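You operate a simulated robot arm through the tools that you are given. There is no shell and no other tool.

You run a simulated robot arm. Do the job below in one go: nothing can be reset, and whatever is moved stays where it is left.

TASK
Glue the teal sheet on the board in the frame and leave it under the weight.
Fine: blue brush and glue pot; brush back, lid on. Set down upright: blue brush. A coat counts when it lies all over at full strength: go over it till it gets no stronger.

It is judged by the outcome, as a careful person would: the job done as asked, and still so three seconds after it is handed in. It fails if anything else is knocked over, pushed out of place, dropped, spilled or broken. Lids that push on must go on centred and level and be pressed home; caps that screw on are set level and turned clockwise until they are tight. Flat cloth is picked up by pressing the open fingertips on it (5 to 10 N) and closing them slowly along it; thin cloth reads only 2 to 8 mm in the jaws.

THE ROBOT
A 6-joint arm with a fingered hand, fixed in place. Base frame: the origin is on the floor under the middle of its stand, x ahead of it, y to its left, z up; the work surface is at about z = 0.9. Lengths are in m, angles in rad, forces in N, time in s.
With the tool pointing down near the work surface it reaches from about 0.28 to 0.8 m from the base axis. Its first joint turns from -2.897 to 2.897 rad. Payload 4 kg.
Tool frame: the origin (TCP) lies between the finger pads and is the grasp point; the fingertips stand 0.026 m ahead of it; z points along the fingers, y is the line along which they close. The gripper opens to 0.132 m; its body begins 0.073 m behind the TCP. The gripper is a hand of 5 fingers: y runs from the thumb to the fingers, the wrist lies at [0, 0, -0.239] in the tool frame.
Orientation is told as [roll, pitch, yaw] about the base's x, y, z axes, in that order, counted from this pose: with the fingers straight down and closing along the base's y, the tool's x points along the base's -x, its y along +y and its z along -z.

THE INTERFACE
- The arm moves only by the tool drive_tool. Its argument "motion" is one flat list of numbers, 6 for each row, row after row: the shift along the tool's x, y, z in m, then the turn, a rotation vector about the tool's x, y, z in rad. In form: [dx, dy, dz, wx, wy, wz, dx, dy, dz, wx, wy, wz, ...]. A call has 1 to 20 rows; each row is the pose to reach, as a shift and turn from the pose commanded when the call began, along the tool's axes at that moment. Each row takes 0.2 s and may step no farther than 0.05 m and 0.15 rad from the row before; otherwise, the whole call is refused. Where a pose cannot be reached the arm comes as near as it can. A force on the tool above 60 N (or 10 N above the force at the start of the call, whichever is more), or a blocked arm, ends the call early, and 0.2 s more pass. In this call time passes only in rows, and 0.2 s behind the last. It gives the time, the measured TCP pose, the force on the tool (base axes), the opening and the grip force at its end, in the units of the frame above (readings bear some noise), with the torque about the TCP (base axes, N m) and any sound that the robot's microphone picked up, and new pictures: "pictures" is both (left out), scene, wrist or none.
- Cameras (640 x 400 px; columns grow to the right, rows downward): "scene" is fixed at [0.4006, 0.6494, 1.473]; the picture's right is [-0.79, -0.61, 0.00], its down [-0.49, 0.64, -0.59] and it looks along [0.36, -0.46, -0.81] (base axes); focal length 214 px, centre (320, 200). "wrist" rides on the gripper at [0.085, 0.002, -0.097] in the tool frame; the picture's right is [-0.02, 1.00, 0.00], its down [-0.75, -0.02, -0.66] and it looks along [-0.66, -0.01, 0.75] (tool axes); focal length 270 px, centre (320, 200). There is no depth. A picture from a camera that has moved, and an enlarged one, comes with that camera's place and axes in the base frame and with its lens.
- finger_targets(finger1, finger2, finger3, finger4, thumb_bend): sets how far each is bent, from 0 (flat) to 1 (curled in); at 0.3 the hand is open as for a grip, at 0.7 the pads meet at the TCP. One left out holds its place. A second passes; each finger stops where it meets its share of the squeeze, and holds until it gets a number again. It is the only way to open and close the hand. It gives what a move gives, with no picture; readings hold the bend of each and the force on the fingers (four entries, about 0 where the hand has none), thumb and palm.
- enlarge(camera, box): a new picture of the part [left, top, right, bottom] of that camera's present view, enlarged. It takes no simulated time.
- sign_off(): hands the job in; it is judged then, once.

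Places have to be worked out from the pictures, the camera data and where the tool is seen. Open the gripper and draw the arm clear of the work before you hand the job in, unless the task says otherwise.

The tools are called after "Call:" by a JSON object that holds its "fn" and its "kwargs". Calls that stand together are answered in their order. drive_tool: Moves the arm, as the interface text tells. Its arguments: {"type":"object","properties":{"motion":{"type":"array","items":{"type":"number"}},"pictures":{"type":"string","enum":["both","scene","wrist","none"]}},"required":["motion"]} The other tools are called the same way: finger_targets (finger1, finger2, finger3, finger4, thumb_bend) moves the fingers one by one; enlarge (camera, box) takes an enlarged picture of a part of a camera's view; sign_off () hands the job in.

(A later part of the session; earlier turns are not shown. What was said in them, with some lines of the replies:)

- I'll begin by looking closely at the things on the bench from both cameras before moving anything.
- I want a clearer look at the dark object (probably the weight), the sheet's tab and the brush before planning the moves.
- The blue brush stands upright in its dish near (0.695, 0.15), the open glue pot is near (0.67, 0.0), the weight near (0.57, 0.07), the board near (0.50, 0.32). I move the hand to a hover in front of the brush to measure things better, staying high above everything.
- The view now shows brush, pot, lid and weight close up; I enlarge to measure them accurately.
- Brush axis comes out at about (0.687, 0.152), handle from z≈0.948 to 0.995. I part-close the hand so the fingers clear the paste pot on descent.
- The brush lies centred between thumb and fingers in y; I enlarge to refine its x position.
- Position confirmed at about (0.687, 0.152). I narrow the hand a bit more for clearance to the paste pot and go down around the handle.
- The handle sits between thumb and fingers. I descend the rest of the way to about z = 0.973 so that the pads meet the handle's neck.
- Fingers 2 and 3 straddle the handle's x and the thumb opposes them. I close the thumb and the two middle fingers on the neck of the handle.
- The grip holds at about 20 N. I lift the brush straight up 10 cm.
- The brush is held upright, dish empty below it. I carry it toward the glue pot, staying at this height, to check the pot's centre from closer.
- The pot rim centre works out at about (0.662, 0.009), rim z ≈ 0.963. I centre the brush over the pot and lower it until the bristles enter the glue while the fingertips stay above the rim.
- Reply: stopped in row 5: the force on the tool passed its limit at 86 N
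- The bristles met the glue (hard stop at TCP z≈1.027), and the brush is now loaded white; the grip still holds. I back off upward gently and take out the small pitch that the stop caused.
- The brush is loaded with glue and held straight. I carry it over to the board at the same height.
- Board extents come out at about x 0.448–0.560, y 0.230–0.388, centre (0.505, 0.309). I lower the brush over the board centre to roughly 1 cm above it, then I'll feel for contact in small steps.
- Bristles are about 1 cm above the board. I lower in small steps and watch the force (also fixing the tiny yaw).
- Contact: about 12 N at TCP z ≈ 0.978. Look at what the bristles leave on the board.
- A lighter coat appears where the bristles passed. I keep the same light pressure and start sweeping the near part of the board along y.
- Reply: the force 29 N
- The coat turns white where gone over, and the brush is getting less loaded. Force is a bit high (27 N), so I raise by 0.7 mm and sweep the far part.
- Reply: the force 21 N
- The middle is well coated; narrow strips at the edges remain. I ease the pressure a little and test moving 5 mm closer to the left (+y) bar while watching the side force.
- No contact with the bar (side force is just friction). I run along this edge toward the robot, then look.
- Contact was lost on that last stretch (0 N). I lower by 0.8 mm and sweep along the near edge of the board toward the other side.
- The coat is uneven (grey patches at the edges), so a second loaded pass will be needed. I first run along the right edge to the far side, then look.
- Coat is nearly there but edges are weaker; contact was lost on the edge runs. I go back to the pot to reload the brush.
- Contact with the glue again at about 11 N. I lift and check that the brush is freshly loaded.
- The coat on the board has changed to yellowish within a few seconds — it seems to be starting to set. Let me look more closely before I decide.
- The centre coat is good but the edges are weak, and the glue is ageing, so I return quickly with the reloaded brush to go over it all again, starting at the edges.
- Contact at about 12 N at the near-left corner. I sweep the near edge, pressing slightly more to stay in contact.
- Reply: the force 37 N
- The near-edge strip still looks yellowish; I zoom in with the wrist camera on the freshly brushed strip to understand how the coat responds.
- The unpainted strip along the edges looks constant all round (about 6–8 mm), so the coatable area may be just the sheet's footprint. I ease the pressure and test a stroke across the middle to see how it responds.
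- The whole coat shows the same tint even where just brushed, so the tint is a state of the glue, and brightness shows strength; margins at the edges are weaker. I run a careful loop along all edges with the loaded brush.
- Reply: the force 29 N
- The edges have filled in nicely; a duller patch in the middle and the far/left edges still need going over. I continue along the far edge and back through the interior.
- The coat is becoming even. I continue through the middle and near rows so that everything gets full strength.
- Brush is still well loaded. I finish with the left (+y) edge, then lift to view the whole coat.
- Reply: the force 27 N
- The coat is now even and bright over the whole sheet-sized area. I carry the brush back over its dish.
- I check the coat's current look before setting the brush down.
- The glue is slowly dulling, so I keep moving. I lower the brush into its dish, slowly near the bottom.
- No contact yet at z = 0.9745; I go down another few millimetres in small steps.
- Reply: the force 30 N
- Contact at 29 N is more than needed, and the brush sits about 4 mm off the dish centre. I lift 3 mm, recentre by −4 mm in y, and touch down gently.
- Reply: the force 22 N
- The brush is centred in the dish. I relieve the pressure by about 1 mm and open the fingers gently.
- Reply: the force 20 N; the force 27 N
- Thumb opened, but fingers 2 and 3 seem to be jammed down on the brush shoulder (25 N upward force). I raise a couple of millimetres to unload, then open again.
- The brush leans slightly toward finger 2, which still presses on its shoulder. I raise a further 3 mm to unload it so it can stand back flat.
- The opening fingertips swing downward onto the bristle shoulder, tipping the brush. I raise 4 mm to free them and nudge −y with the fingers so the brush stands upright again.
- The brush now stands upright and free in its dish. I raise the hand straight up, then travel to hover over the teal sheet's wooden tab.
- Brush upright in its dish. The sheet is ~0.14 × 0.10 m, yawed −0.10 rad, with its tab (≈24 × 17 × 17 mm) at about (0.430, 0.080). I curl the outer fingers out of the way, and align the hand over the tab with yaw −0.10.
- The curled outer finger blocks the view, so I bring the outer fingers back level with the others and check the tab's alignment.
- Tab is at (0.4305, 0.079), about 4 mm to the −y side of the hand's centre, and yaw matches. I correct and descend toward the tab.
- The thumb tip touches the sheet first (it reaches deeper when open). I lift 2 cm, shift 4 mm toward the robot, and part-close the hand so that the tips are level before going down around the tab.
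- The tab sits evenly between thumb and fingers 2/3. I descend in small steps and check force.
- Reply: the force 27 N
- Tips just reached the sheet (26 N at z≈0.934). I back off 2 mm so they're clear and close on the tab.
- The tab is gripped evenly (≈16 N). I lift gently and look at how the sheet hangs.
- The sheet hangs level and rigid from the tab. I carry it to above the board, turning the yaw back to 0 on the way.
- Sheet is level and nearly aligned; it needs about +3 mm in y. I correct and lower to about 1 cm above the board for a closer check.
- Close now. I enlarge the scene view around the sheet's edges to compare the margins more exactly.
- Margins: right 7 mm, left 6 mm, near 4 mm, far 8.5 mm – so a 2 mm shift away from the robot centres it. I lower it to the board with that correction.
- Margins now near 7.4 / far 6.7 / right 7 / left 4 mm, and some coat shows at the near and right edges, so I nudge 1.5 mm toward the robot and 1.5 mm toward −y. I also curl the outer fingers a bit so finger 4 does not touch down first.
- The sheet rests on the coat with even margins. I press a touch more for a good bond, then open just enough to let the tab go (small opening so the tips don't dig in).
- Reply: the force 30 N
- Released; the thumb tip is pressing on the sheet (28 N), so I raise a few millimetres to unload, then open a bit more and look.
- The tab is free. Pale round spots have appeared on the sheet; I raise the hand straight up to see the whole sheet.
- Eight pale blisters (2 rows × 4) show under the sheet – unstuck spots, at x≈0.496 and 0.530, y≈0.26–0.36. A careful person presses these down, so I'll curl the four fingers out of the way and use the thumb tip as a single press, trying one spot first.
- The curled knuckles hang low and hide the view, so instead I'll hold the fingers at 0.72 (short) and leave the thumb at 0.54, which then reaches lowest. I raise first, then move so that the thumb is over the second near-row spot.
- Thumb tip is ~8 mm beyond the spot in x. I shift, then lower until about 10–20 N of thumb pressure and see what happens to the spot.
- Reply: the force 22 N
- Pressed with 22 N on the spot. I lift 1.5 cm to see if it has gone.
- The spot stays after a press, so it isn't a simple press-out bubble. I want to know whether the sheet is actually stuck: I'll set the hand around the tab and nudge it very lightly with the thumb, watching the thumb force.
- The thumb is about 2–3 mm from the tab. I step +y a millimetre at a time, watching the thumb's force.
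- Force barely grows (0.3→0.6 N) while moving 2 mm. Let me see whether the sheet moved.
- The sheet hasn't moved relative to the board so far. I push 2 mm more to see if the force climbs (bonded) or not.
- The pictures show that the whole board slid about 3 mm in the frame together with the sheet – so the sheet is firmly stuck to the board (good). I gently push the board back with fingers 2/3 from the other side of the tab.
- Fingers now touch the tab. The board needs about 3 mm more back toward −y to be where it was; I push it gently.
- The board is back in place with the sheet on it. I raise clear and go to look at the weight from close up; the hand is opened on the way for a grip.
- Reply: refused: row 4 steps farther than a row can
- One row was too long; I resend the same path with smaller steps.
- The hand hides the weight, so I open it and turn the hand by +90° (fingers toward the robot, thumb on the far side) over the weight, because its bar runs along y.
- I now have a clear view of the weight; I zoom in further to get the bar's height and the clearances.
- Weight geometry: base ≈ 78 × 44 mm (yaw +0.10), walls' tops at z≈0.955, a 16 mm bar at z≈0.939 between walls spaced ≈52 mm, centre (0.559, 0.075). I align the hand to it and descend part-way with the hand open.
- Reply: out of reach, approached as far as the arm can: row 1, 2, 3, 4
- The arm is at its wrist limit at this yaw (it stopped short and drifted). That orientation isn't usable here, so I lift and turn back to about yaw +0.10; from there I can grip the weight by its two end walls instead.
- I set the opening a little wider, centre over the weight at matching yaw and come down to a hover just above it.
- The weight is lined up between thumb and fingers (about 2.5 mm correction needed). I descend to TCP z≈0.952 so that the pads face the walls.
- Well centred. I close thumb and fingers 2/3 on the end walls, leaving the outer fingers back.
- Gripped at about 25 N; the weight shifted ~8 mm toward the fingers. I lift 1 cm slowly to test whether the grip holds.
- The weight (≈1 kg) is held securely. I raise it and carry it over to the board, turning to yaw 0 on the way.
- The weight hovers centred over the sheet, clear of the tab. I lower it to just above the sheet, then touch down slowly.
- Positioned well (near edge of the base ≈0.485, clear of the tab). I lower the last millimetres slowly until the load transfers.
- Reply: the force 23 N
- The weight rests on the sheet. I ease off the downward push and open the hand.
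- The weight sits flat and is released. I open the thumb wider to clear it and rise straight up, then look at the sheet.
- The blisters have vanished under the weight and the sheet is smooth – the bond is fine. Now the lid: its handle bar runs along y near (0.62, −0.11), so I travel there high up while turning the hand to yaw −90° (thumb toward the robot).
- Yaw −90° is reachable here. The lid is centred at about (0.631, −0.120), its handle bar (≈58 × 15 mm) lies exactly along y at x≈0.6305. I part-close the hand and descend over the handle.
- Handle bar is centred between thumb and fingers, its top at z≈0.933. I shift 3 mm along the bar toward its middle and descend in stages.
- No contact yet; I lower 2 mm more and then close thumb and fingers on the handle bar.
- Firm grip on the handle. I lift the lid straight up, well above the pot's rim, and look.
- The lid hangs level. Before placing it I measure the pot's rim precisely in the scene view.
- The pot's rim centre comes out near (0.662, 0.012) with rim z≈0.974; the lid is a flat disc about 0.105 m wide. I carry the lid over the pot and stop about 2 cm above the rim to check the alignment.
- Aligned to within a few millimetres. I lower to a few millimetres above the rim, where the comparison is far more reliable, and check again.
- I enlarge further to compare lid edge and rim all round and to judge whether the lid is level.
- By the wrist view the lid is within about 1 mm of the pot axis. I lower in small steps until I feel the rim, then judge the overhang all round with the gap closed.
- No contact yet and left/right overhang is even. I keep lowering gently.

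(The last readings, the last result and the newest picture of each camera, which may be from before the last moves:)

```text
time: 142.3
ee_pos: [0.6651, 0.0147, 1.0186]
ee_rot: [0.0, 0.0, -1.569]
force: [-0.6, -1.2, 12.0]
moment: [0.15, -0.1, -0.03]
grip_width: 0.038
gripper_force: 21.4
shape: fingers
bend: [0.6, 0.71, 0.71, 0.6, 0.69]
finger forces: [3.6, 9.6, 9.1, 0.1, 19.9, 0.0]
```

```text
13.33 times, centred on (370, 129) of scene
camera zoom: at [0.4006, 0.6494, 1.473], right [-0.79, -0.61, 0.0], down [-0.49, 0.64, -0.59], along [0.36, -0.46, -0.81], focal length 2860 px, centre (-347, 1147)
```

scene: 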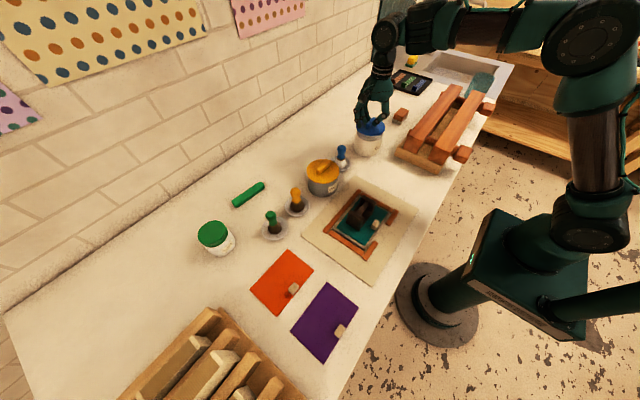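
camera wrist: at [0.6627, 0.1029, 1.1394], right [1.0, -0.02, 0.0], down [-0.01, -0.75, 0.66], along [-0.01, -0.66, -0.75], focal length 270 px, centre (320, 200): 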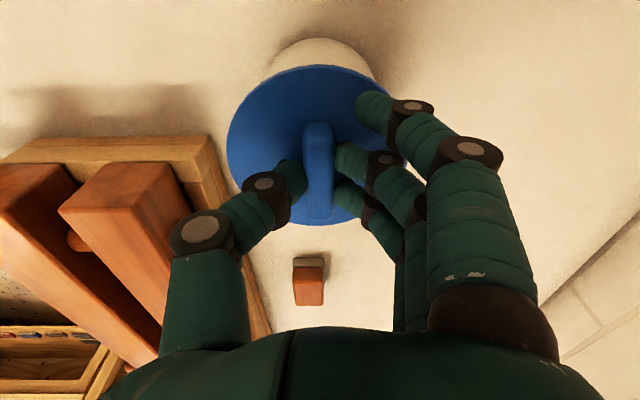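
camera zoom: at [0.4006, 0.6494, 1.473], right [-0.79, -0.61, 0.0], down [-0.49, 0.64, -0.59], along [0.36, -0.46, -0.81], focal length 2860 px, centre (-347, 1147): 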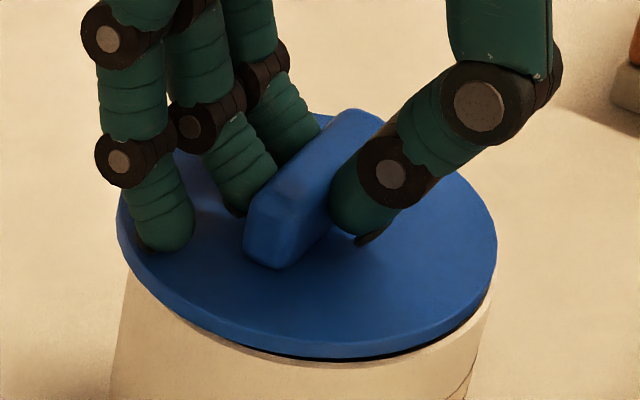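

The lid touches the rim at TCP z≈1.019. In the scene view its front edge sits about 4–5 mm behind where a centred lid would be. I lift 2 mm, shift about 4 mm toward the camera side (−x, +y), and touch down again.

Call:
{"fn": "drive_tool", "kwargs": {"motion": [0, 0, -0.002, 0, 0, 0, 0.0018, -0.001, -0.003, 0, 0, 0, 0.0035, -0.0018, -0.003, 0, 0, 0, 0.0035, -0.0018, -0.001, 0, 0, 0], "pictures": "both"}}

Call:
{"fn": "enlarge", "kwargs": {"camera": "scene", "box": [350, 114, 390, 144]}}

Call:
{"fn": "enlarge", "kwargs": {"camera": "wrist", "box": [200, 20, 420, 240]}}

```text
time: 143.3
ee_pos: [0.6616, 0.0197, 1.0165]
ee_rot: [-0.003, 0.001, -1.57]
force: [1.8, -4.7, 8.4]
moment: [-0.05, -0.11, 0.04]
grip_width: 0.0378
gripper_force: 19.7
shape: fingers
bend: [0.6, 0.71, 0.71, 0.6, 0.69]
finger forces: [1.2, 10.0, 9.9, 0.0, 17.7, 0.0]
camera wrist: at [0.6621, 0.1046, 1.1161], right [1.0, -0.02, 0.0], down [-0.01, -0.75, 0.66], along [-0.01, -0.66, -0.75], focal length 270 px, centre (320, 200)
```

scene: 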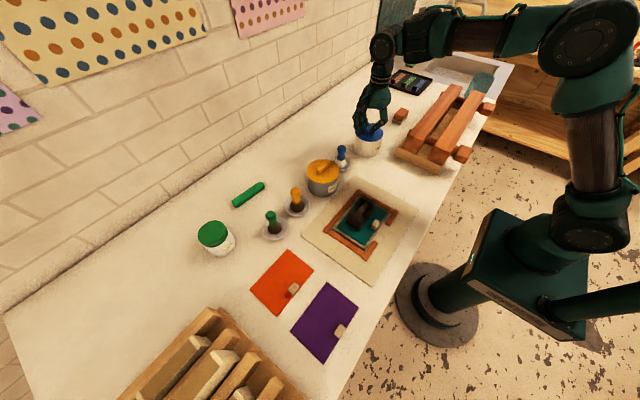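
wrist: 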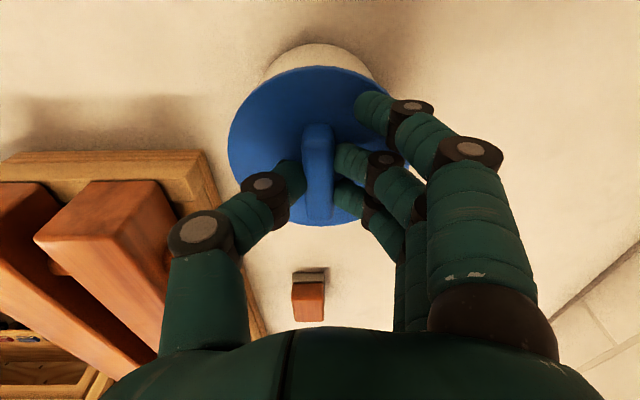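

```text
13.33 times, centred on (370, 129) of scene
camera zoom: at [0.4006, 0.6494, 1.473], right [-0.79, -0.61, 0.0], down [-0.49, 0.64, -0.59], along [0.36, -0.46, -0.81], focal length 2860 px, centre (-347, 1147)
```

zoom: 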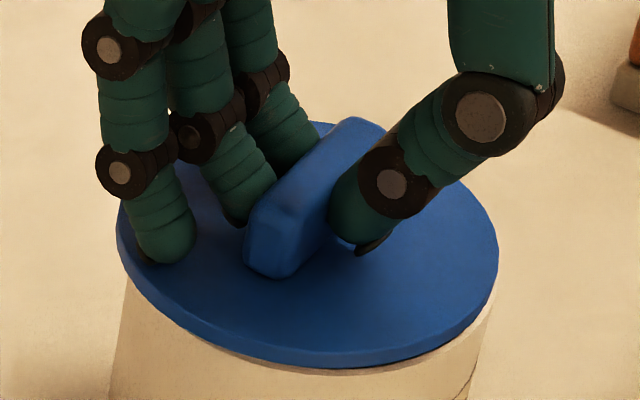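

```text
1.82 times, centred on (310, 130) of wrist
camera zoom: at [0.6621, 0.1046, 1.1161], right [1.0, -0.02, 0.0], down [-0.01, -0.75, 0.66], along [-0.01, -0.66, -0.75], focal length 491 px, centre (338, 327)
```

zoom: 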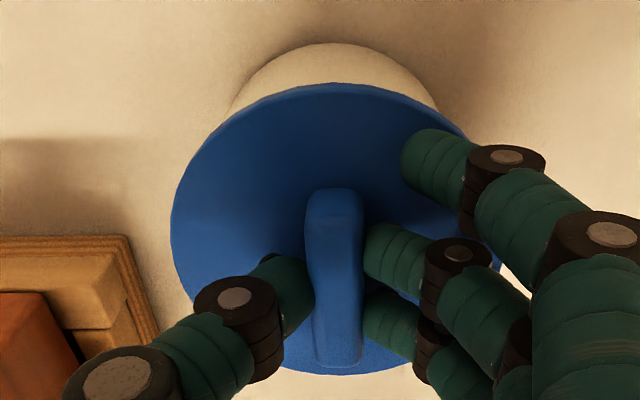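

Overhang is now even all round (within about 1–2 mm). I press the lid down step by step and watch force and height.

Call:
{"fn": "drive_tool", "kwargs": {"motion": [0, -0.0008, -0.0005, 0, 0, 0, 0, -0.001, 0.001, 0, 0, 0], "pictures": "none"}}

Call:
{"fn": "drive_tool", "kwargs": {"motion": [0, 0, 0.0008, 0, 0, 0, 0, 0, 0.0015, 0, 0, 0], "pictures": "none"}}

Call:
{"fn": "enlarge", "kwargs": {"camera": "scene", "box": [350, 114, 390, 144]}}

```text
time: 143.9
ee_pos: [0.661, 0.0183, 1.0177]
ee_rot: [0.0, -0.001, -1.569]
force: [2.3, -2.7, 18.9]
moment: [0.23, -0.3, -0.06]
grip_width: 0.0376
gripper_force: 23.8
shape: fingers
bend: [0.61, 0.71, 0.71, 0.6, 0.69]
finger forces: [6.7, 10.6, 10.2, 0.1, 19.1, 0.1]
```

```text
time: 144.5
ee_pos: [0.6615, 0.0184, 1.016]
ee_rot: [0.0, 0.001, -1.569]
force: [2.0, -3.2, 30.6]
moment: [0.43, -0.43, -0.07]
grip_width: 0.0376
gripper_force: 27.5
shape: fingers
bend: [0.62, 0.71, 0.71, 0.6, 0.69]
finger forces: [12.5, 10.5, 10.2, 0.8, 21.4, 0.0]
```

```text
13.33 times, centred on (370, 129) of scene
camera zoom: at [0.4006, 0.6494, 1.473], right [-0.79, -0.61, 0.0], down [-0.49, 0.64, -0.59], along [0.36, -0.46, -0.81], focal length 2860 px, centre (-347, 1147)
```

zoom: 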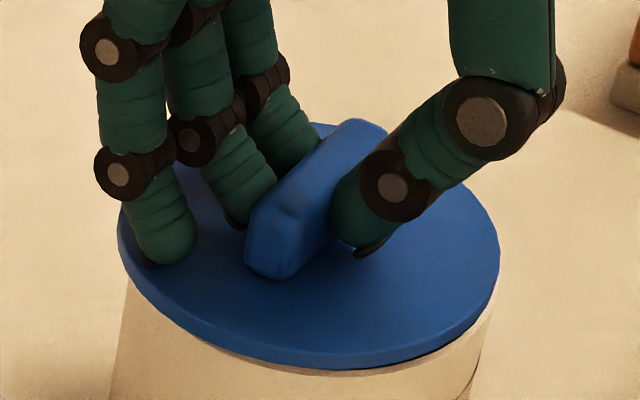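

The lid sits on the rim (the handle slid a little in the grip, and finger 1 now presses its plate on one side). I release the handle with a small opening to see how the lid sits by itself.

Call:
{"fn": "finger_targets", "kwargs": {"finger1": 0.74, "finger2": 0.655, "finger3": 0.655, "finger4": 0.74, "thumb_bend": 0.645}}

Call:
{"fn": "drive_tool", "kwargs": {"motion": [0, 0, -0.003, 0, 0, 0, 0, 0, -0.006, 0, 0, 0], "pictures": "none"}}

Call:
{"fn": "enlarge", "kwargs": {"camera": "scene", "box": [350, 114, 390, 144]}}

Call:
{"fn": "enlarge", "kwargs": {"camera": "wrist", "box": [200, 20, 420, 240]}}

```text
time: 145.5
ee_pos: [0.6605, 0.0182, 1.0145]
ee_rot: [-0.005, 0.0, -1.568]
force: [2.1, -3.7, 3.7]
moment: [0.11, 0.04, 0.04]
grip_width: 0.0259
gripper_force: 6.6
shape: fingers
bend: [0.74, 0.67, 0.65, 0.72, 0.64]
finger forces: [0.1, 3.4, 0.2, 3.8, 5.6, 0.1]
```

```text
time: 146.1
ee_pos: [0.6601, 0.0186, 1.0204]
ee_rot: [-0.005, 0.001, -1.568]
force: [0.8, -0.2, -0.4]
moment: [0.01, -0.01, -0.03]
grip_width: 0.0265
gripper_force: 1.4
shape: fingers
bend: [0.74, 0.65, 0.65, 0.73, 0.64]
finger forces: [0.0, 0.3, 0.3, 1.0, 1.2, 0.1]
```

```text
13.33 times, centred on (370, 129) of scene
camera zoom: at [0.4006, 0.6494, 1.473], right [-0.79, -0.61, 0.0], down [-0.49, 0.64, -0.59], along [0.36, -0.46, -0.81], focal length 2860 px, centre (-347, 1147)
```

zoom: 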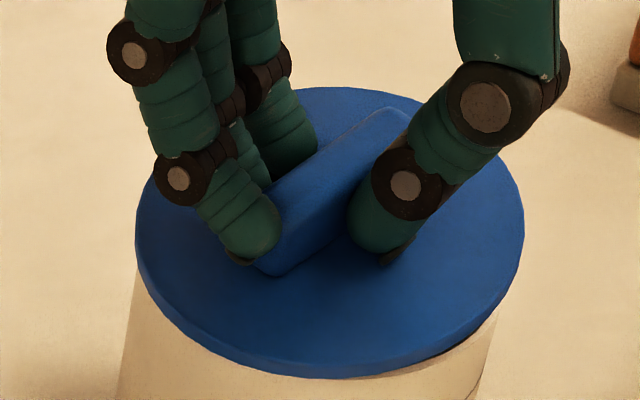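

```text
1.82 times, centred on (310, 130) of wrist
camera zoom: at [0.6616, 0.1043, 1.119], right [1.0, -0.02, 0.0], down [-0.01, -0.75, 0.66], along [-0.01, -0.66, -0.75], focal length 491 px, centre (338, 327)
```

zoom: 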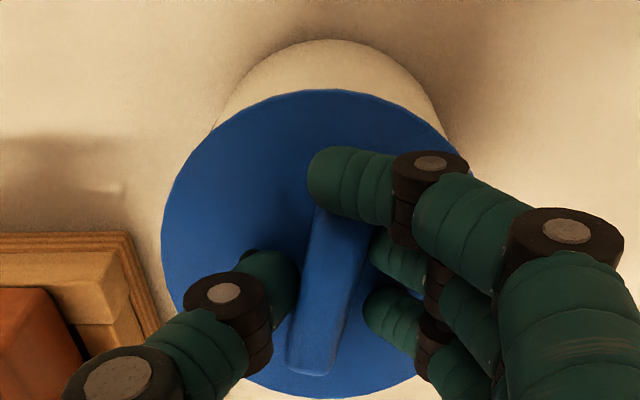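

Closing the outer fingers pushed the handle's ends, so the lid turned a little and shifted about 6 mm. I raise a few millimetres, open evenly and look so I can re-grip it square.

Call:
{"fn": "drive_tool", "kwargs": {"motion": [0, 0, -0.002, 0, 0, 0, 0, 0, -0.005, 0, 0, 0], "pictures": "none"}}

Call:
{"fn": "finger_targets", "kwargs": {"finger1": 0.57, "finger2": 0.57, "finger3": 0.57, "finger4": 0.57, "thumb_bend": 0.57}}

Call:
{"fn": "drive_tool", "kwargs": {"motion": [0, 0, -0.02, 0, 0, 0, 0, 0, -0.05, 0, 0, 0], "pictures": "both"}}

Call:
{"fn": "enlarge", "kwargs": {"camera": "scene", "box": [350, 114, 390, 144]}}

Call:
{"fn": "enlarge", "kwargs": {"camera": "wrist", "box": [200, 20, 420, 240]}}

```text
time: 146.7
ee_pos: [0.6599, 0.0192, 1.0264]
ee_rot: [-0.001, 0.0, -1.569]
force: [-0.1, -0.7, -0.1]
moment: [0.02, -0.03, 0.0]
grip_width: 0.0261
gripper_force: 1.6
shape: fingers
bend: [0.74, 0.65, 0.65, 0.73, 0.64]
finger forces: [0.0, 0.3, 0.3, 0.9, 1.2, 0.0]
```

```text
time: 147.7
ee_pos: [0.6604, 0.0176, 1.0267]
ee_rot: [-0.002, 0.0, -1.567]
force: [0.6, 0.1, 0.1]
moment: [-0.02, 0.0, 0.0]
grip_width: 0.0559
gripper_force: 0.0
shape: fingers
bend: [0.56, 0.56, 0.56, 0.56, 0.56]
finger forces: [0.0, 0.0, 0.0, 0.0, 0.0, 0.1]
```

```text
time: 148.3
ee_pos: [0.6599, 0.0189, 1.0763]
ee_rot: [-0.003, 0.001, -1.569]
force: [0.8, 1.1, -0.1]
moment: [0.0, 0.0, 0.01]
grip_width: 0.056
gripper_force: 0.0
shape: fingers
bend: [0.56, 0.56, 0.56, 0.56, 0.56]
finger forces: [0.0, 0.0, 0.1, 0.1, 0.0, 0.0]
camera wrist: at [0.6609, 0.1042, 1.1745], right [1.0, -0.02, 0.0], down [-0.01, -0.75, 0.66], along [-0.01, -0.66, -0.75], focal length 270 px, centre (320, 200)
```

scene: 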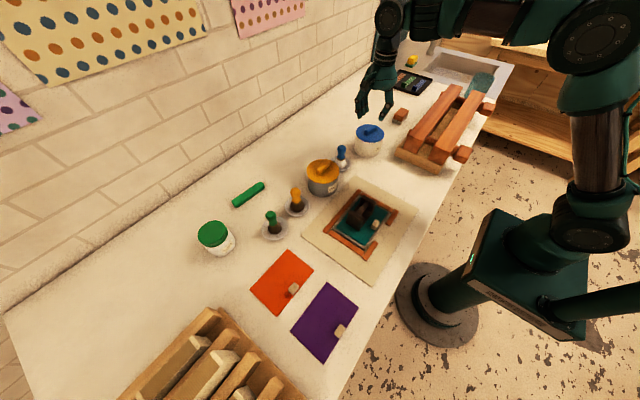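
wrist: 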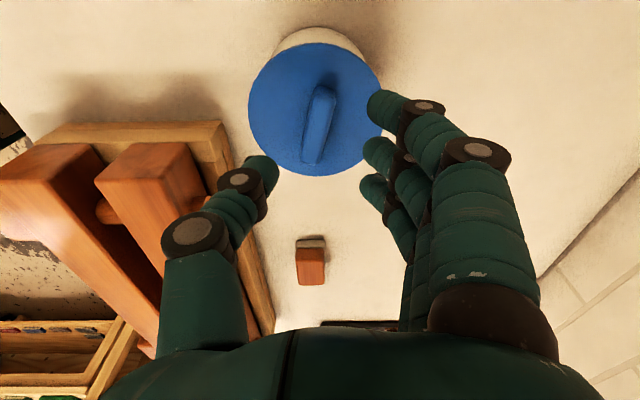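

```text
13.33 times, centred on (370, 129) of scene
camera zoom: at [0.4006, 0.6494, 1.473], right [-0.79, -0.61, 0.0], down [-0.49, 0.64, -0.59], along [0.36, -0.46, -0.81], focal length 2860 px, centre (-347, 1147)
```

zoom: 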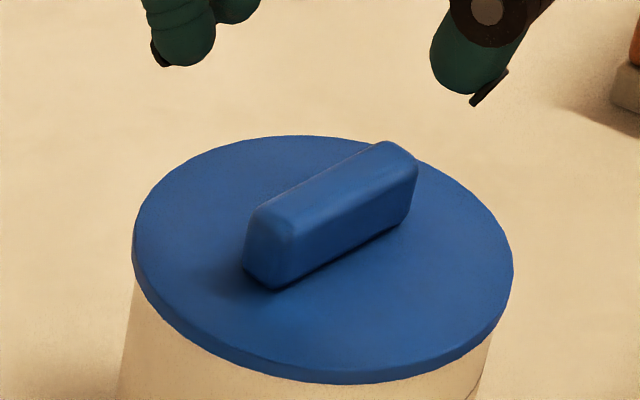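

```text
1.82 times, centred on (310, 130) of wrist
camera zoom: at [0.6609, 0.1042, 1.1745], right [1.0, -0.02, 0.0], down [-0.01, -0.75, 0.66], along [-0.01, -0.66, -0.75], focal length 491 px, centre (338, 327)
```

zoom: 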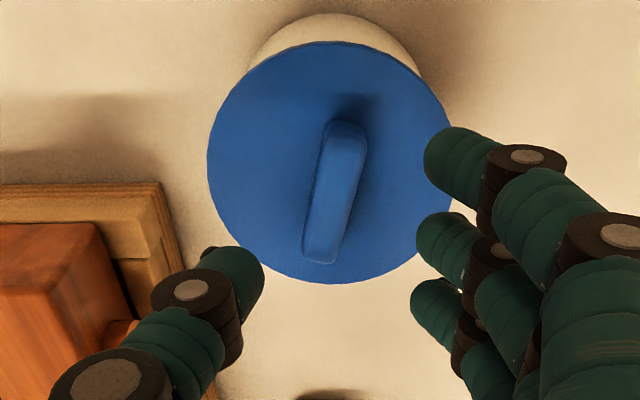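

The lid lies flat on the rim but about 3–5 mm off. I check with the same zoom as before whether the pot itself has moved, to get the exact correction.

Call:
{"fn": "enlarge", "kwargs": {"camera": "scene", "box": [344, 116, 392, 164]}}

Call:
{"fn": "enlarge", "kwargs": {"camera": "wrist", "box": [235, 15, 395, 185]}}

```text
8.33 times, centred on (368, 140) of scene
camera zoom: at [0.4006, 0.6494, 1.473], right [-0.79, -0.61, 0.0], down [-0.49, 0.64, -0.59], along [0.36, -0.46, -0.81], focal length 1787 px, centre (-80, 700)
```

zoom: 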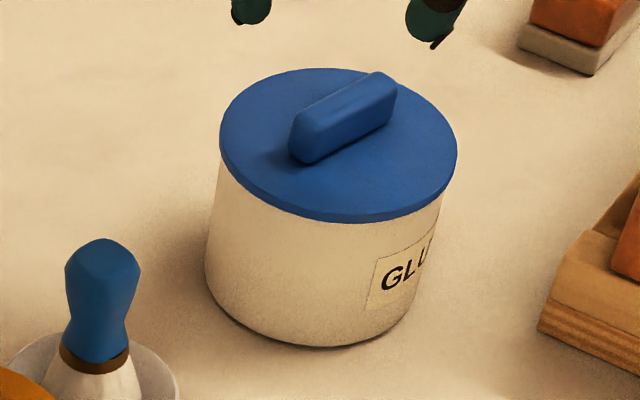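

```text
2.35 times, centred on (315, 100) of wrist
camera zoom: at [0.6609, 0.1042, 1.1745], right [1.0, -0.02, 0.0], down [-0.01, -0.75, 0.66], along [-0.01, -0.66, -0.75], focal length 636 px, centre (332, 435)
```

zoom: 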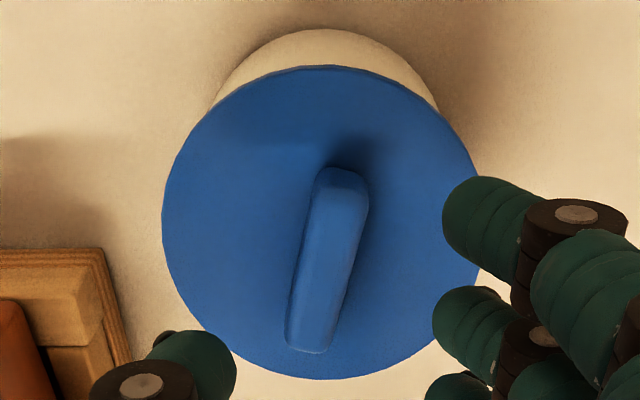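

Comparing zooms: the pot slid ~5 mm with the lid, and the lid now sits level and within about 1.5 mm of the pot's centre. So I now press it home from above with closed fingertips on the middle of the handle.

Call:
{"fn": "finger_targets", "kwargs": {"finger1": 0.85, "finger2": 0.73, "finger3": 0.73, "finger4": 0.85, "thumb_bend": 0.7}}

Call:
{"fn": "drive_tool", "kwargs": {"motion": [-0.0012, -0.001, 0.01, 0, 0, 0, -0.0025, -0.002, 0.022, 0, 0, 0], "pictures": "both"}}

Call:
{"fn": "enlarge", "kwargs": {"camera": "scene", "box": [344, 100, 392, 148]}}

Call:
{"fn": "enlarge", "kwargs": {"camera": "wrist", "box": [200, 20, 420, 240]}}

```text
time: 149.3
ee_pos: [0.6597, 0.019, 1.076]
ee_rot: [-0.001, 0.0, -1.57]
force: [-1.2, -0.2, 0.5]
moment: [0.0, -0.02, 0.0]
grip_width: 0.0249
gripper_force: 0.0
shape: fingers
bend: [0.85, 0.73, 0.73, 0.85, 0.7]
finger forces: [0.0, 0.1, 0.0, 0.0, 0.1, 0.1]
```

```text
time: 149.9
ee_pos: [0.6592, 0.0172, 1.0557]
ee_rot: [-0.003, 0.001, -1.57]
force: [0.2, 0.7, -0.4]
moment: [0.0, 0.0, -0.01]
grip_width: 0.025
gripper_force: 0.1
shape: fingers
bend: [0.85, 0.73, 0.73, 0.85, 0.7]
finger forces: [0.0, 0.0, 0.0, 0.0, 0.0, 0.1]
camera wrist: at [0.6597, 0.102, 1.1532], right [1.0, -0.02, 0.0], down [-0.01, -0.75, 0.66], along [-0.01, -0.66, -0.75], focal length 270 px, centre (320, 200)
```

scene: 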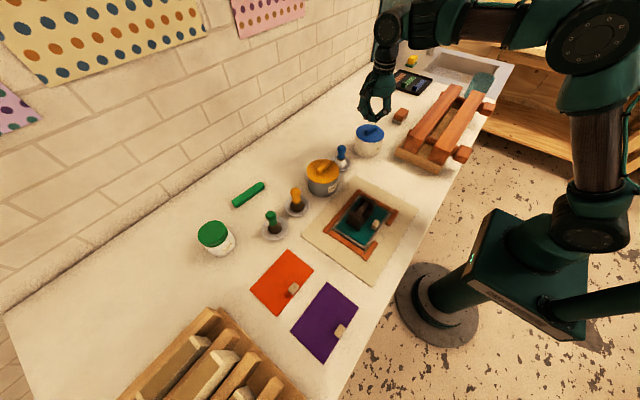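
wrist: 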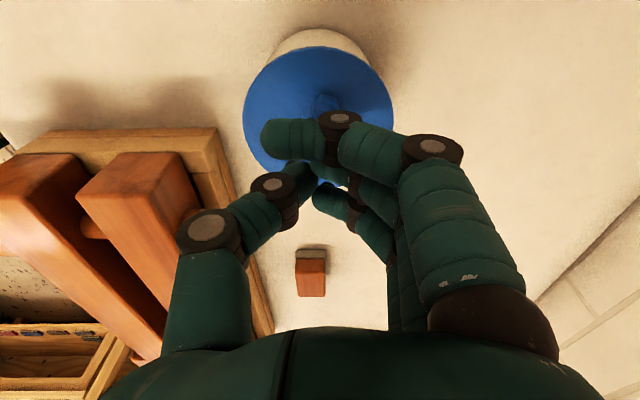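

```text
8.33 times, centred on (368, 124) of scene
camera zoom: at [0.4006, 0.6494, 1.473], right [-0.79, -0.61, 0.0], down [-0.49, 0.64, -0.59], along [0.36, -0.46, -0.81], focal length 1787 px, centre (-80, 833)
```

zoom: 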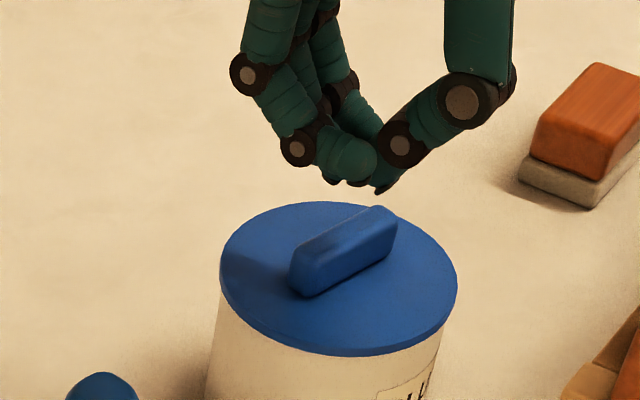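

```text
1.82 times, centred on (310, 130) of wrist
camera zoom: at [0.6597, 0.102, 1.1532], right [1.0, -0.02, 0.0], down [-0.01, -0.75, 0.66], along [-0.01, -0.66, -0.75], focal length 491 px, centre (338, 327)
```

zoom: 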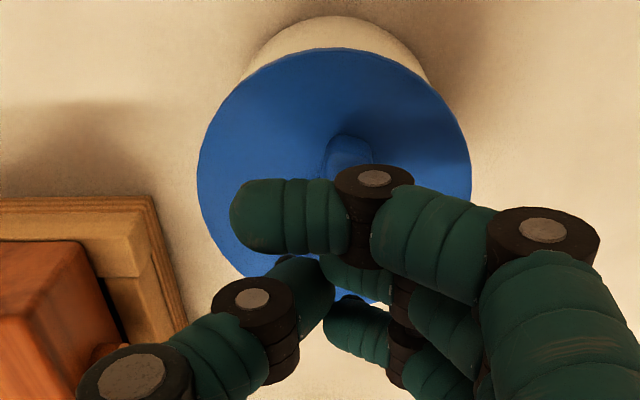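

The fingertips are right above the handle's middle. I lower to contact and then press in small steps.

Call:
{"fn": "drive_tool", "kwargs": {"motion": [0, 0, 0.008, 0, 0, 0, 0, 0, 0.014, 0, 0, 0], "pictures": "none"}}

Call:
{"fn": "drive_tool", "kwargs": {"motion": [0, 0, 0.002, 0, 0, 0, 0, 0, 0.004, 0, 0, 0], "pictures": "none"}}

Call:
{"fn": "drive_tool", "kwargs": {"motion": [0, 0, 0.001, 0, 0, 0, 0, 0, 0.002, 0, 0, 0], "pictures": "none"}}

```text
time: 150.5
ee_pos: [0.6587, 0.0173, 1.0402]
ee_rot: [-0.002, -0.001, -1.568]
force: [0.5, -0.9, -0.1]
moment: [0.01, 0.03, -0.01]
grip_width: 0.0252
gripper_force: 0.0
shape: fingers
bend: [0.85, 0.73, 0.73, 0.85, 0.7]
finger forces: [0.0, 0.1, 0.1, 0.1, 0.0, 0.0]
```

```text
time: 151.1
ee_pos: [0.6589, 0.0153, 1.0365]
ee_rot: [-0.003, 0.001, -1.568]
force: [-0.6, 0.1, 0.1]
moment: [-0.01, -0.02, 0.01]
grip_width: 0.0249
gripper_force: 0.1
shape: fingers
bend: [0.85, 0.73, 0.73, 0.85, 0.7]
finger forces: [0.0, 0.0, 0.1, 0.0, 0.0, 0.0]
```

```text
time: 151.7
ee_pos: [0.6571, 0.0159, 1.0354]
ee_rot: [-0.002, 0.0, -1.567]
force: [-0.1, 0.2, -0.4]
moment: [-0.01, 0.01, -0.01]
grip_width: 0.0252
gripper_force: 0.0
shape: fingers
bend: [0.85, 0.73, 0.73, 0.85, 0.7]
finger forces: [0.1, 0.1, 0.0, 0.1, 0.1, 0.0]
```

No contact yet at 1.035; I continue down in small steps.

Call:
{"fn": "drive_tool", "kwargs": {"motion": [0, 0, 0.001, 0, 0, 0, 0, 0, 0.002, 0, 0, 0], "pictures": "none"}}

Call:
{"fn": "drive_tool", "kwargs": {"motion": [0, 0, 0.001, 0, 0, 0, 0, 0, 0.002, 0, 0, 0], "pictures": "none"}}

Call:
{"fn": "drive_tool", "kwargs": {"motion": [0, 0, 0.001, 0, 0, 0, 0, 0, 0.002, 0, 0, 0], "pictures": "none"}}

Call:
{"fn": "enlarge", "kwargs": {"camera": "scene", "box": [344, 100, 392, 148]}}

```text
time: 152.3
ee_pos: [0.6581, 0.0152, 1.0333]
ee_rot: [-0.002, 0.001, -1.57]
force: [0.6, -0.8, 0.0]
moment: [-0.01, 0.0, 0.01]
grip_width: 0.0247
gripper_force: 0.0
shape: fingers
bend: [0.85, 0.73, 0.73, 0.85, 0.7]
finger forces: [0.0, 0.0, 0.1, 0.0, 0.1, 0.1]
```

```text
time: 152.9
ee_pos: [0.6582, 0.0172, 1.0304]
ee_rot: [-0.002, 0.001, -1.567]
force: [-0.6, 0.0, 0.0]
moment: [-0.02, 0.0, 0.04]
grip_width: 0.025
gripper_force: 0.1
shape: fingers
bend: [0.85, 0.73, 0.73, 0.85, 0.7]
finger forces: [0.0, 0.0, 0.0, 0.0, 0.0, 0.0]
```

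```text
time: 153.5
ee_pos: [0.6566, 0.0167, 1.0284]
ee_rot: [-0.003, -0.001, -1.569]
force: [0.7, -0.2, -0.6]
moment: [-0.01, 0.0, -0.01]
grip_width: 0.0249
gripper_force: 0.0
shape: fingers
bend: [0.85, 0.73, 0.73, 0.85, 0.7]
finger forces: [0.0, 0.1, 0.0, 0.0, 0.0, 0.1]
```

```text
8.33 times, centred on (368, 124) of scene
camera zoom: at [0.4006, 0.6494, 1.473], right [-0.79, -0.61, 0.0], down [-0.49, 0.64, -0.59], along [0.36, -0.46, -0.81], focal length 1787 px, centre (-80, 833)
```

zoom: 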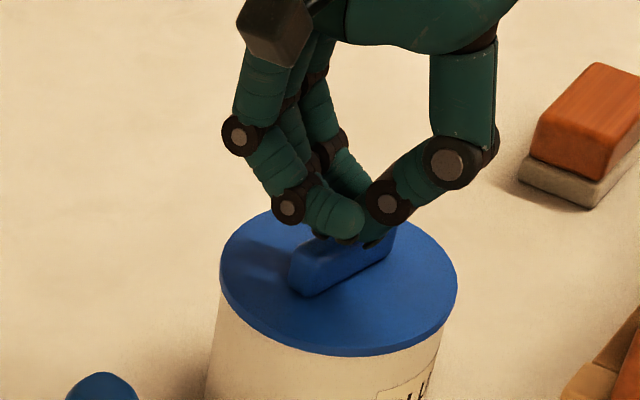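

Almost there; the tips cover the handle's top. I continue in 1 mm steps until contact and then build up pressure.

Call:
{"fn": "drive_tool", "kwargs": {"motion": [0, 0, 0.001, 0, 0, 0, 0, 0, 0.002, 0, 0, 0], "pictures": "none"}}

Call:
{"fn": "drive_tool", "kwargs": {"motion": [0, 0, 0.001, 0, 0, 0, 0, 0, 0.002, 0, 0, 0], "pictures": "none"}}

Call:
{"fn": "drive_tool", "kwargs": {"motion": [0, 0, 0.001, 0, 0, 0, 0, 0, 0.002, 0, 0, 0], "pictures": "none"}}

```text
time: 154.1
ee_pos: [0.6582, 0.0169, 1.0264]
ee_rot: [-0.001, -0.001, -1.569]
force: [0.1, -0.4, 0.2]
moment: [0.01, 0.02, 0.02]
grip_width: 0.0248
gripper_force: 0.3
shape: fingers
bend: [0.85, 0.73, 0.73, 0.85, 0.7]
finger forces: [0.0, 0.1, 0.0, 0.0, 0.9, 0.0]
```

```text
time: 154.7
ee_pos: [0.6579, 0.018, 1.0258]
ee_rot: [-0.002, -0.001, -1.569]
force: [-3.4, -0.6, 10.1]
moment: [-0.04, 0.13, -0.03]
grip_width: 0.0247
gripper_force: 5.3
shape: fingers
bend: [0.85, 0.73, 0.73, 0.85, 0.7]
finger forces: [0.0, 0.0, 0.1, 0.0, 10.8, 0.0]
heard: snap
```

```text
time: 155.3
ee_pos: [0.6575, 0.0163, 1.0252]
ee_rot: [0.002, 0.0, -1.569]
force: [-4.4, 1.3, 30.5]
moment: [0.0, 0.28, 0.01]
grip_width: 0.0245
gripper_force: 15.4
shape: fingers
bend: [0.85, 0.73, 0.73, 0.85, 0.71]
finger forces: [0.1, 4.0, 4.1, 0.0, 23.2, 0.0]
```

A "snap" was heard – the lid has clicked home. I lift the hand off and take a full look at everything.

Call:
{"fn": "drive_tool", "kwargs": {"motion": [0, 0, -0.01, 0, 0, 0, 0, 0, -0.03, 0, 0, 0, 0, 0, -0.07, 0, 0, 0, 0, 0, -0.115, 0, 0, 0, 0, 0, -0.16, 0, 0, 0], "pictures": "both"}}

Call:
{"fn": "enlarge", "kwargs": {"camera": "scene", "box": [344, 116, 392, 164]}}

Call:
{"fn": "enlarge", "kwargs": {"camera": "scene", "box": [300, 150, 430, 270]}}

```text
time: 156.5
ee_pos: [0.6597, 0.017, 1.1831]
ee_rot: [-0.004, -0.001, -1.571]
force: [0.3, 0.0, -0.4]
moment: [0.01, 0.04, 0.02]
grip_width: 0.0251
gripper_force: 0.1
shape: fingers
bend: [0.85, 0.73, 0.73, 0.85, 0.7]
finger forces: [0.1, 0.1, 0.0, 0.1, 0.0, 0.1]
camera wrist: at [0.6602, 0.1034, 1.2801], right [1.0, -0.02, 0.0], down [-0.01, -0.75, 0.66], along [-0.01, -0.66, -0.75], focal length 270 px, centre (320, 200)
```

scene: 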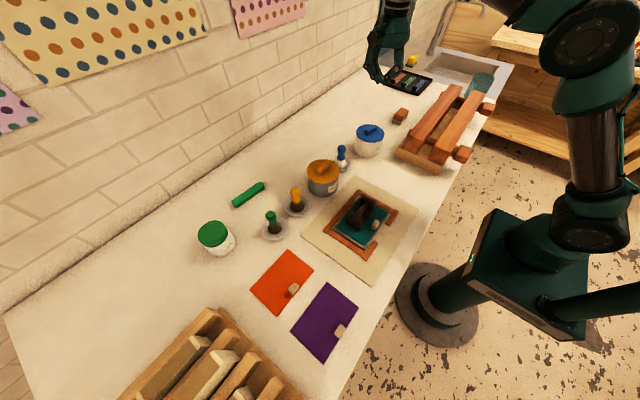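
wrist: 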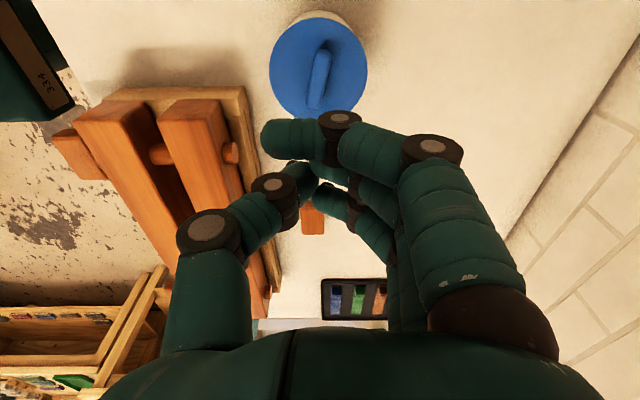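

```text
8.33 times, centred on (368, 140) of scene
camera zoom: at [0.4006, 0.6494, 1.473], right [-0.79, -0.61, 0.0], down [-0.49, 0.64, -0.59], along [0.36, -0.46, -0.81], focal length 1787 px, centre (-80, 700)
```

zoom: 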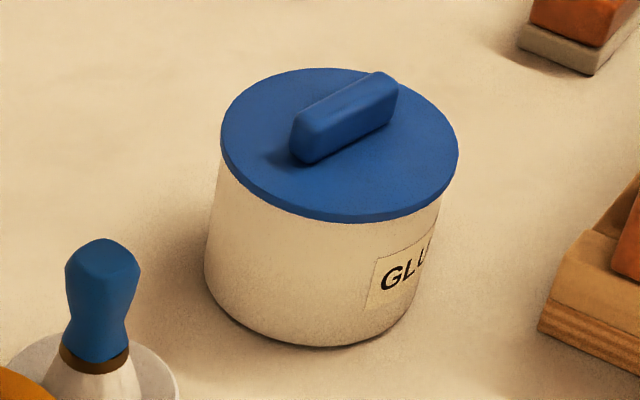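

```text
3.33 times, centred on (365, 210) of scene
camera zoom: at [0.4006, 0.6494, 1.473], right [-0.79, -0.61, 0.0], down [-0.49, 0.64, -0.59], along [0.36, -0.46, -0.81], focal length 715 px, centre (170, 167)
```

zoom: 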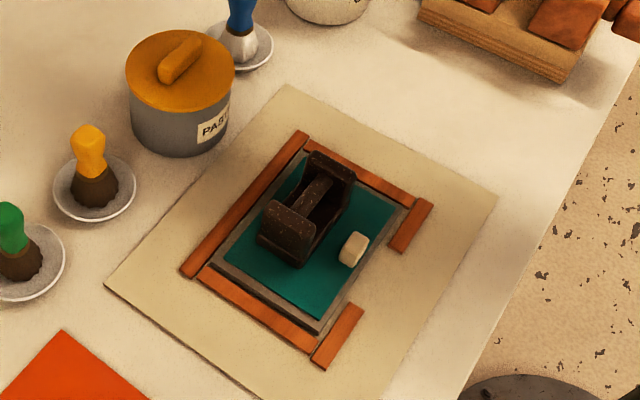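

Everything looks right: lid level and snapped on, blue brush upright in its dish, the smooth sheet on the board under the weight. I open the hand and draw the arm back clear of the work.

Call:
{"fn": "finger_targets", "kwargs": {"finger1": 0.3, "finger2": 0.3, "finger3": 0.3, "finger4": 0.3, "thumb_bend": 0.3}}

Call:
{"fn": "drive_tool", "kwargs": {"motion": [0, 0, -0.03, 0, 0, -0.05, 0, 0, -0.06, 0, 0, -0.15, 0.008, -0.025, -0.08, 0, 0, -0.28, 0.016, -0.055, -0.09, 0, 0, -0.42, 0.024, -0.085, -0.09, 0, 0, -0.56, 0.032, -0.115, -0.09, 0, 0, -0.7, 0.04, -0.145, -0.09, 0, 0, -0.84, 0.05, -0.175, -0.09, 0, 0, -0.98, 0.06, -0.205, -0.09, 0, 0, -1.12, 0.07, -0.235, -0.09, 0, 0, -1.26, 0.08, -0.26, -0.09, 0, 0, -1.4, 0.083, -0.28, -0.09, 0, 0, -1.53, 0.083, -0.28, -0.09, 0, 0, -1.571], "pictures": "both"}}

Call:
{"fn": "enlarge", "kwargs": {"camera": "scene", "box": [200, 90, 440, 270]}}

Call:
{"fn": "enlarge", "kwargs": {"camera": "wrist", "box": [160, 20, 480, 260]}}

```text
time: 157.5
ee_pos: [0.6597, 0.0164, 1.1815]
ee_rot: [-0.001, -0.001, -1.569]
force: [-0.3, -0.6, 0.3]
moment: [0.01, -0.02, 0.02]
grip_width: 0.1382
gripper_force: 0.1
shape: fingers
bend: [0.3, 0.3, 0.3, 0.3, 0.3]
finger forces: [0.0, 0.1, 0.1, 0.1, 0.1, 0.1]
```

```text
time: 160.3
ee_pos: [0.3769, 0.0982, 1.2734]
ee_rot: [0.001, 0.001, 0.004]
force: [0.5, -0.1, 0.4]
moment: [0.02, -0.03, 0.01]
grip_width: 0.1386
gripper_force: 0.1
shape: fingers
bend: [0.3, 0.3, 0.3, 0.3, 0.3]
finger forces: [0.0, 0.0, 0.1, 0.1, 0.0, 0.0]
camera wrist: at [0.2927, 0.101, 1.3718], right [0.02, 1.0, 0.0], down [0.75, -0.01, 0.66], along [0.66, -0.01, -0.75], focal length 270 px, centre (320, 200)
```

scene: 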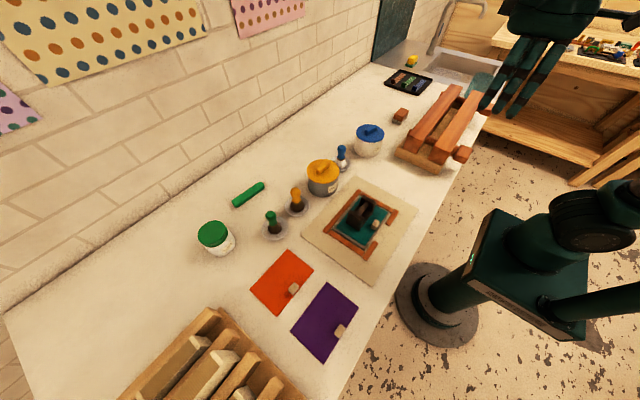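
wrist: 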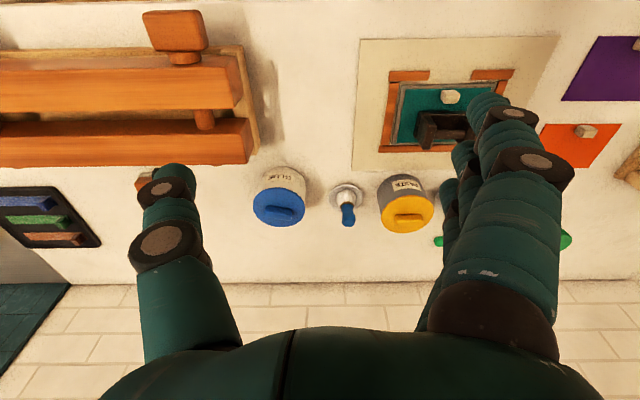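

```text
2.22 times, centred on (320, 180) of scene
camera zoom: at [0.4006, 0.6494, 1.473], right [-0.79, -0.61, 0.0], down [-0.49, 0.64, -0.59], along [0.36, -0.46, -0.81], focal length 477 px, centre (320, 244)
```

zoom: 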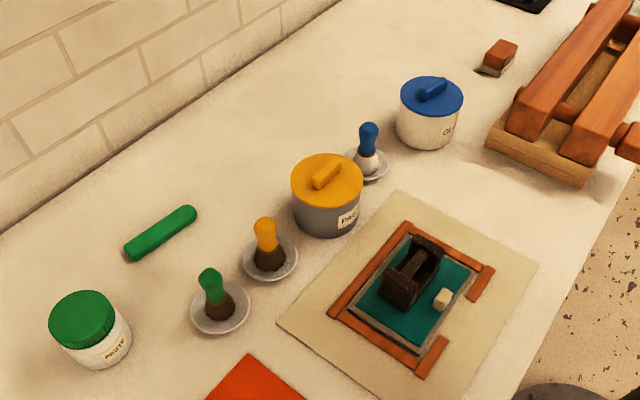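

```text
1.67 times, centred on (320, 140) of wrist
camera zoom: at [0.2927, 0.101, 1.3718], right [0.02, 1.0, 0.0], down [0.75, -0.01, 0.66], along [0.66, -0.01, -0.75], focal length 450 px, centre (320, 300)
```

zoom: 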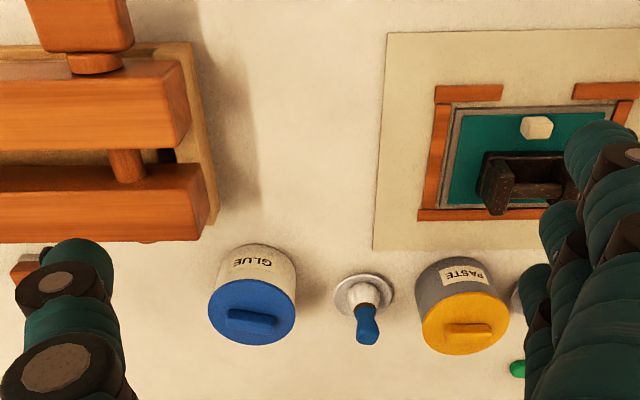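

The arm is clear and the hand is open. The sheet lies smooth on the board under the weight, the brush stands upright in its dish, the lid is snapped onto the glue pot, and the rest of the bench looks as it did at the start. I hand the job in.

Call:
{"fn": "sign_off", "kwargs": {}}

```text
The job is handed in.
```

The teal sheet is glued to the board in the frame and sits under the weight. I've handed the job in, but haven't had the verdict yet.

- **Coat:** I went over the whole board twice with the blue brush, reloading it once, until the coat looked even. It turned from white to yellow while I worked. When I pushed on the sheet's tab, the sheet and board moved together, so it is stuck down.
- **Sheet and weight:** The sheet lies square on the board with even margins. Eight pale blisters showed in it at first and disappeared once the weight was on.
- **Blue brush:** It stands upright in its dish.
- **Glue pot:** The lid is level and centred to within about 1.5 mm, and I heard it snap when I pressed it down.

- **Small shifts:** The glue pot slid about 5 mm while I was fitting the lid. The board slid about 3 mm in the frame when I tested the bond, and I pushed it back to where it was.

Nothing was knocked over, dropped or spilled. The hand is open and the arm is clear of the bench.
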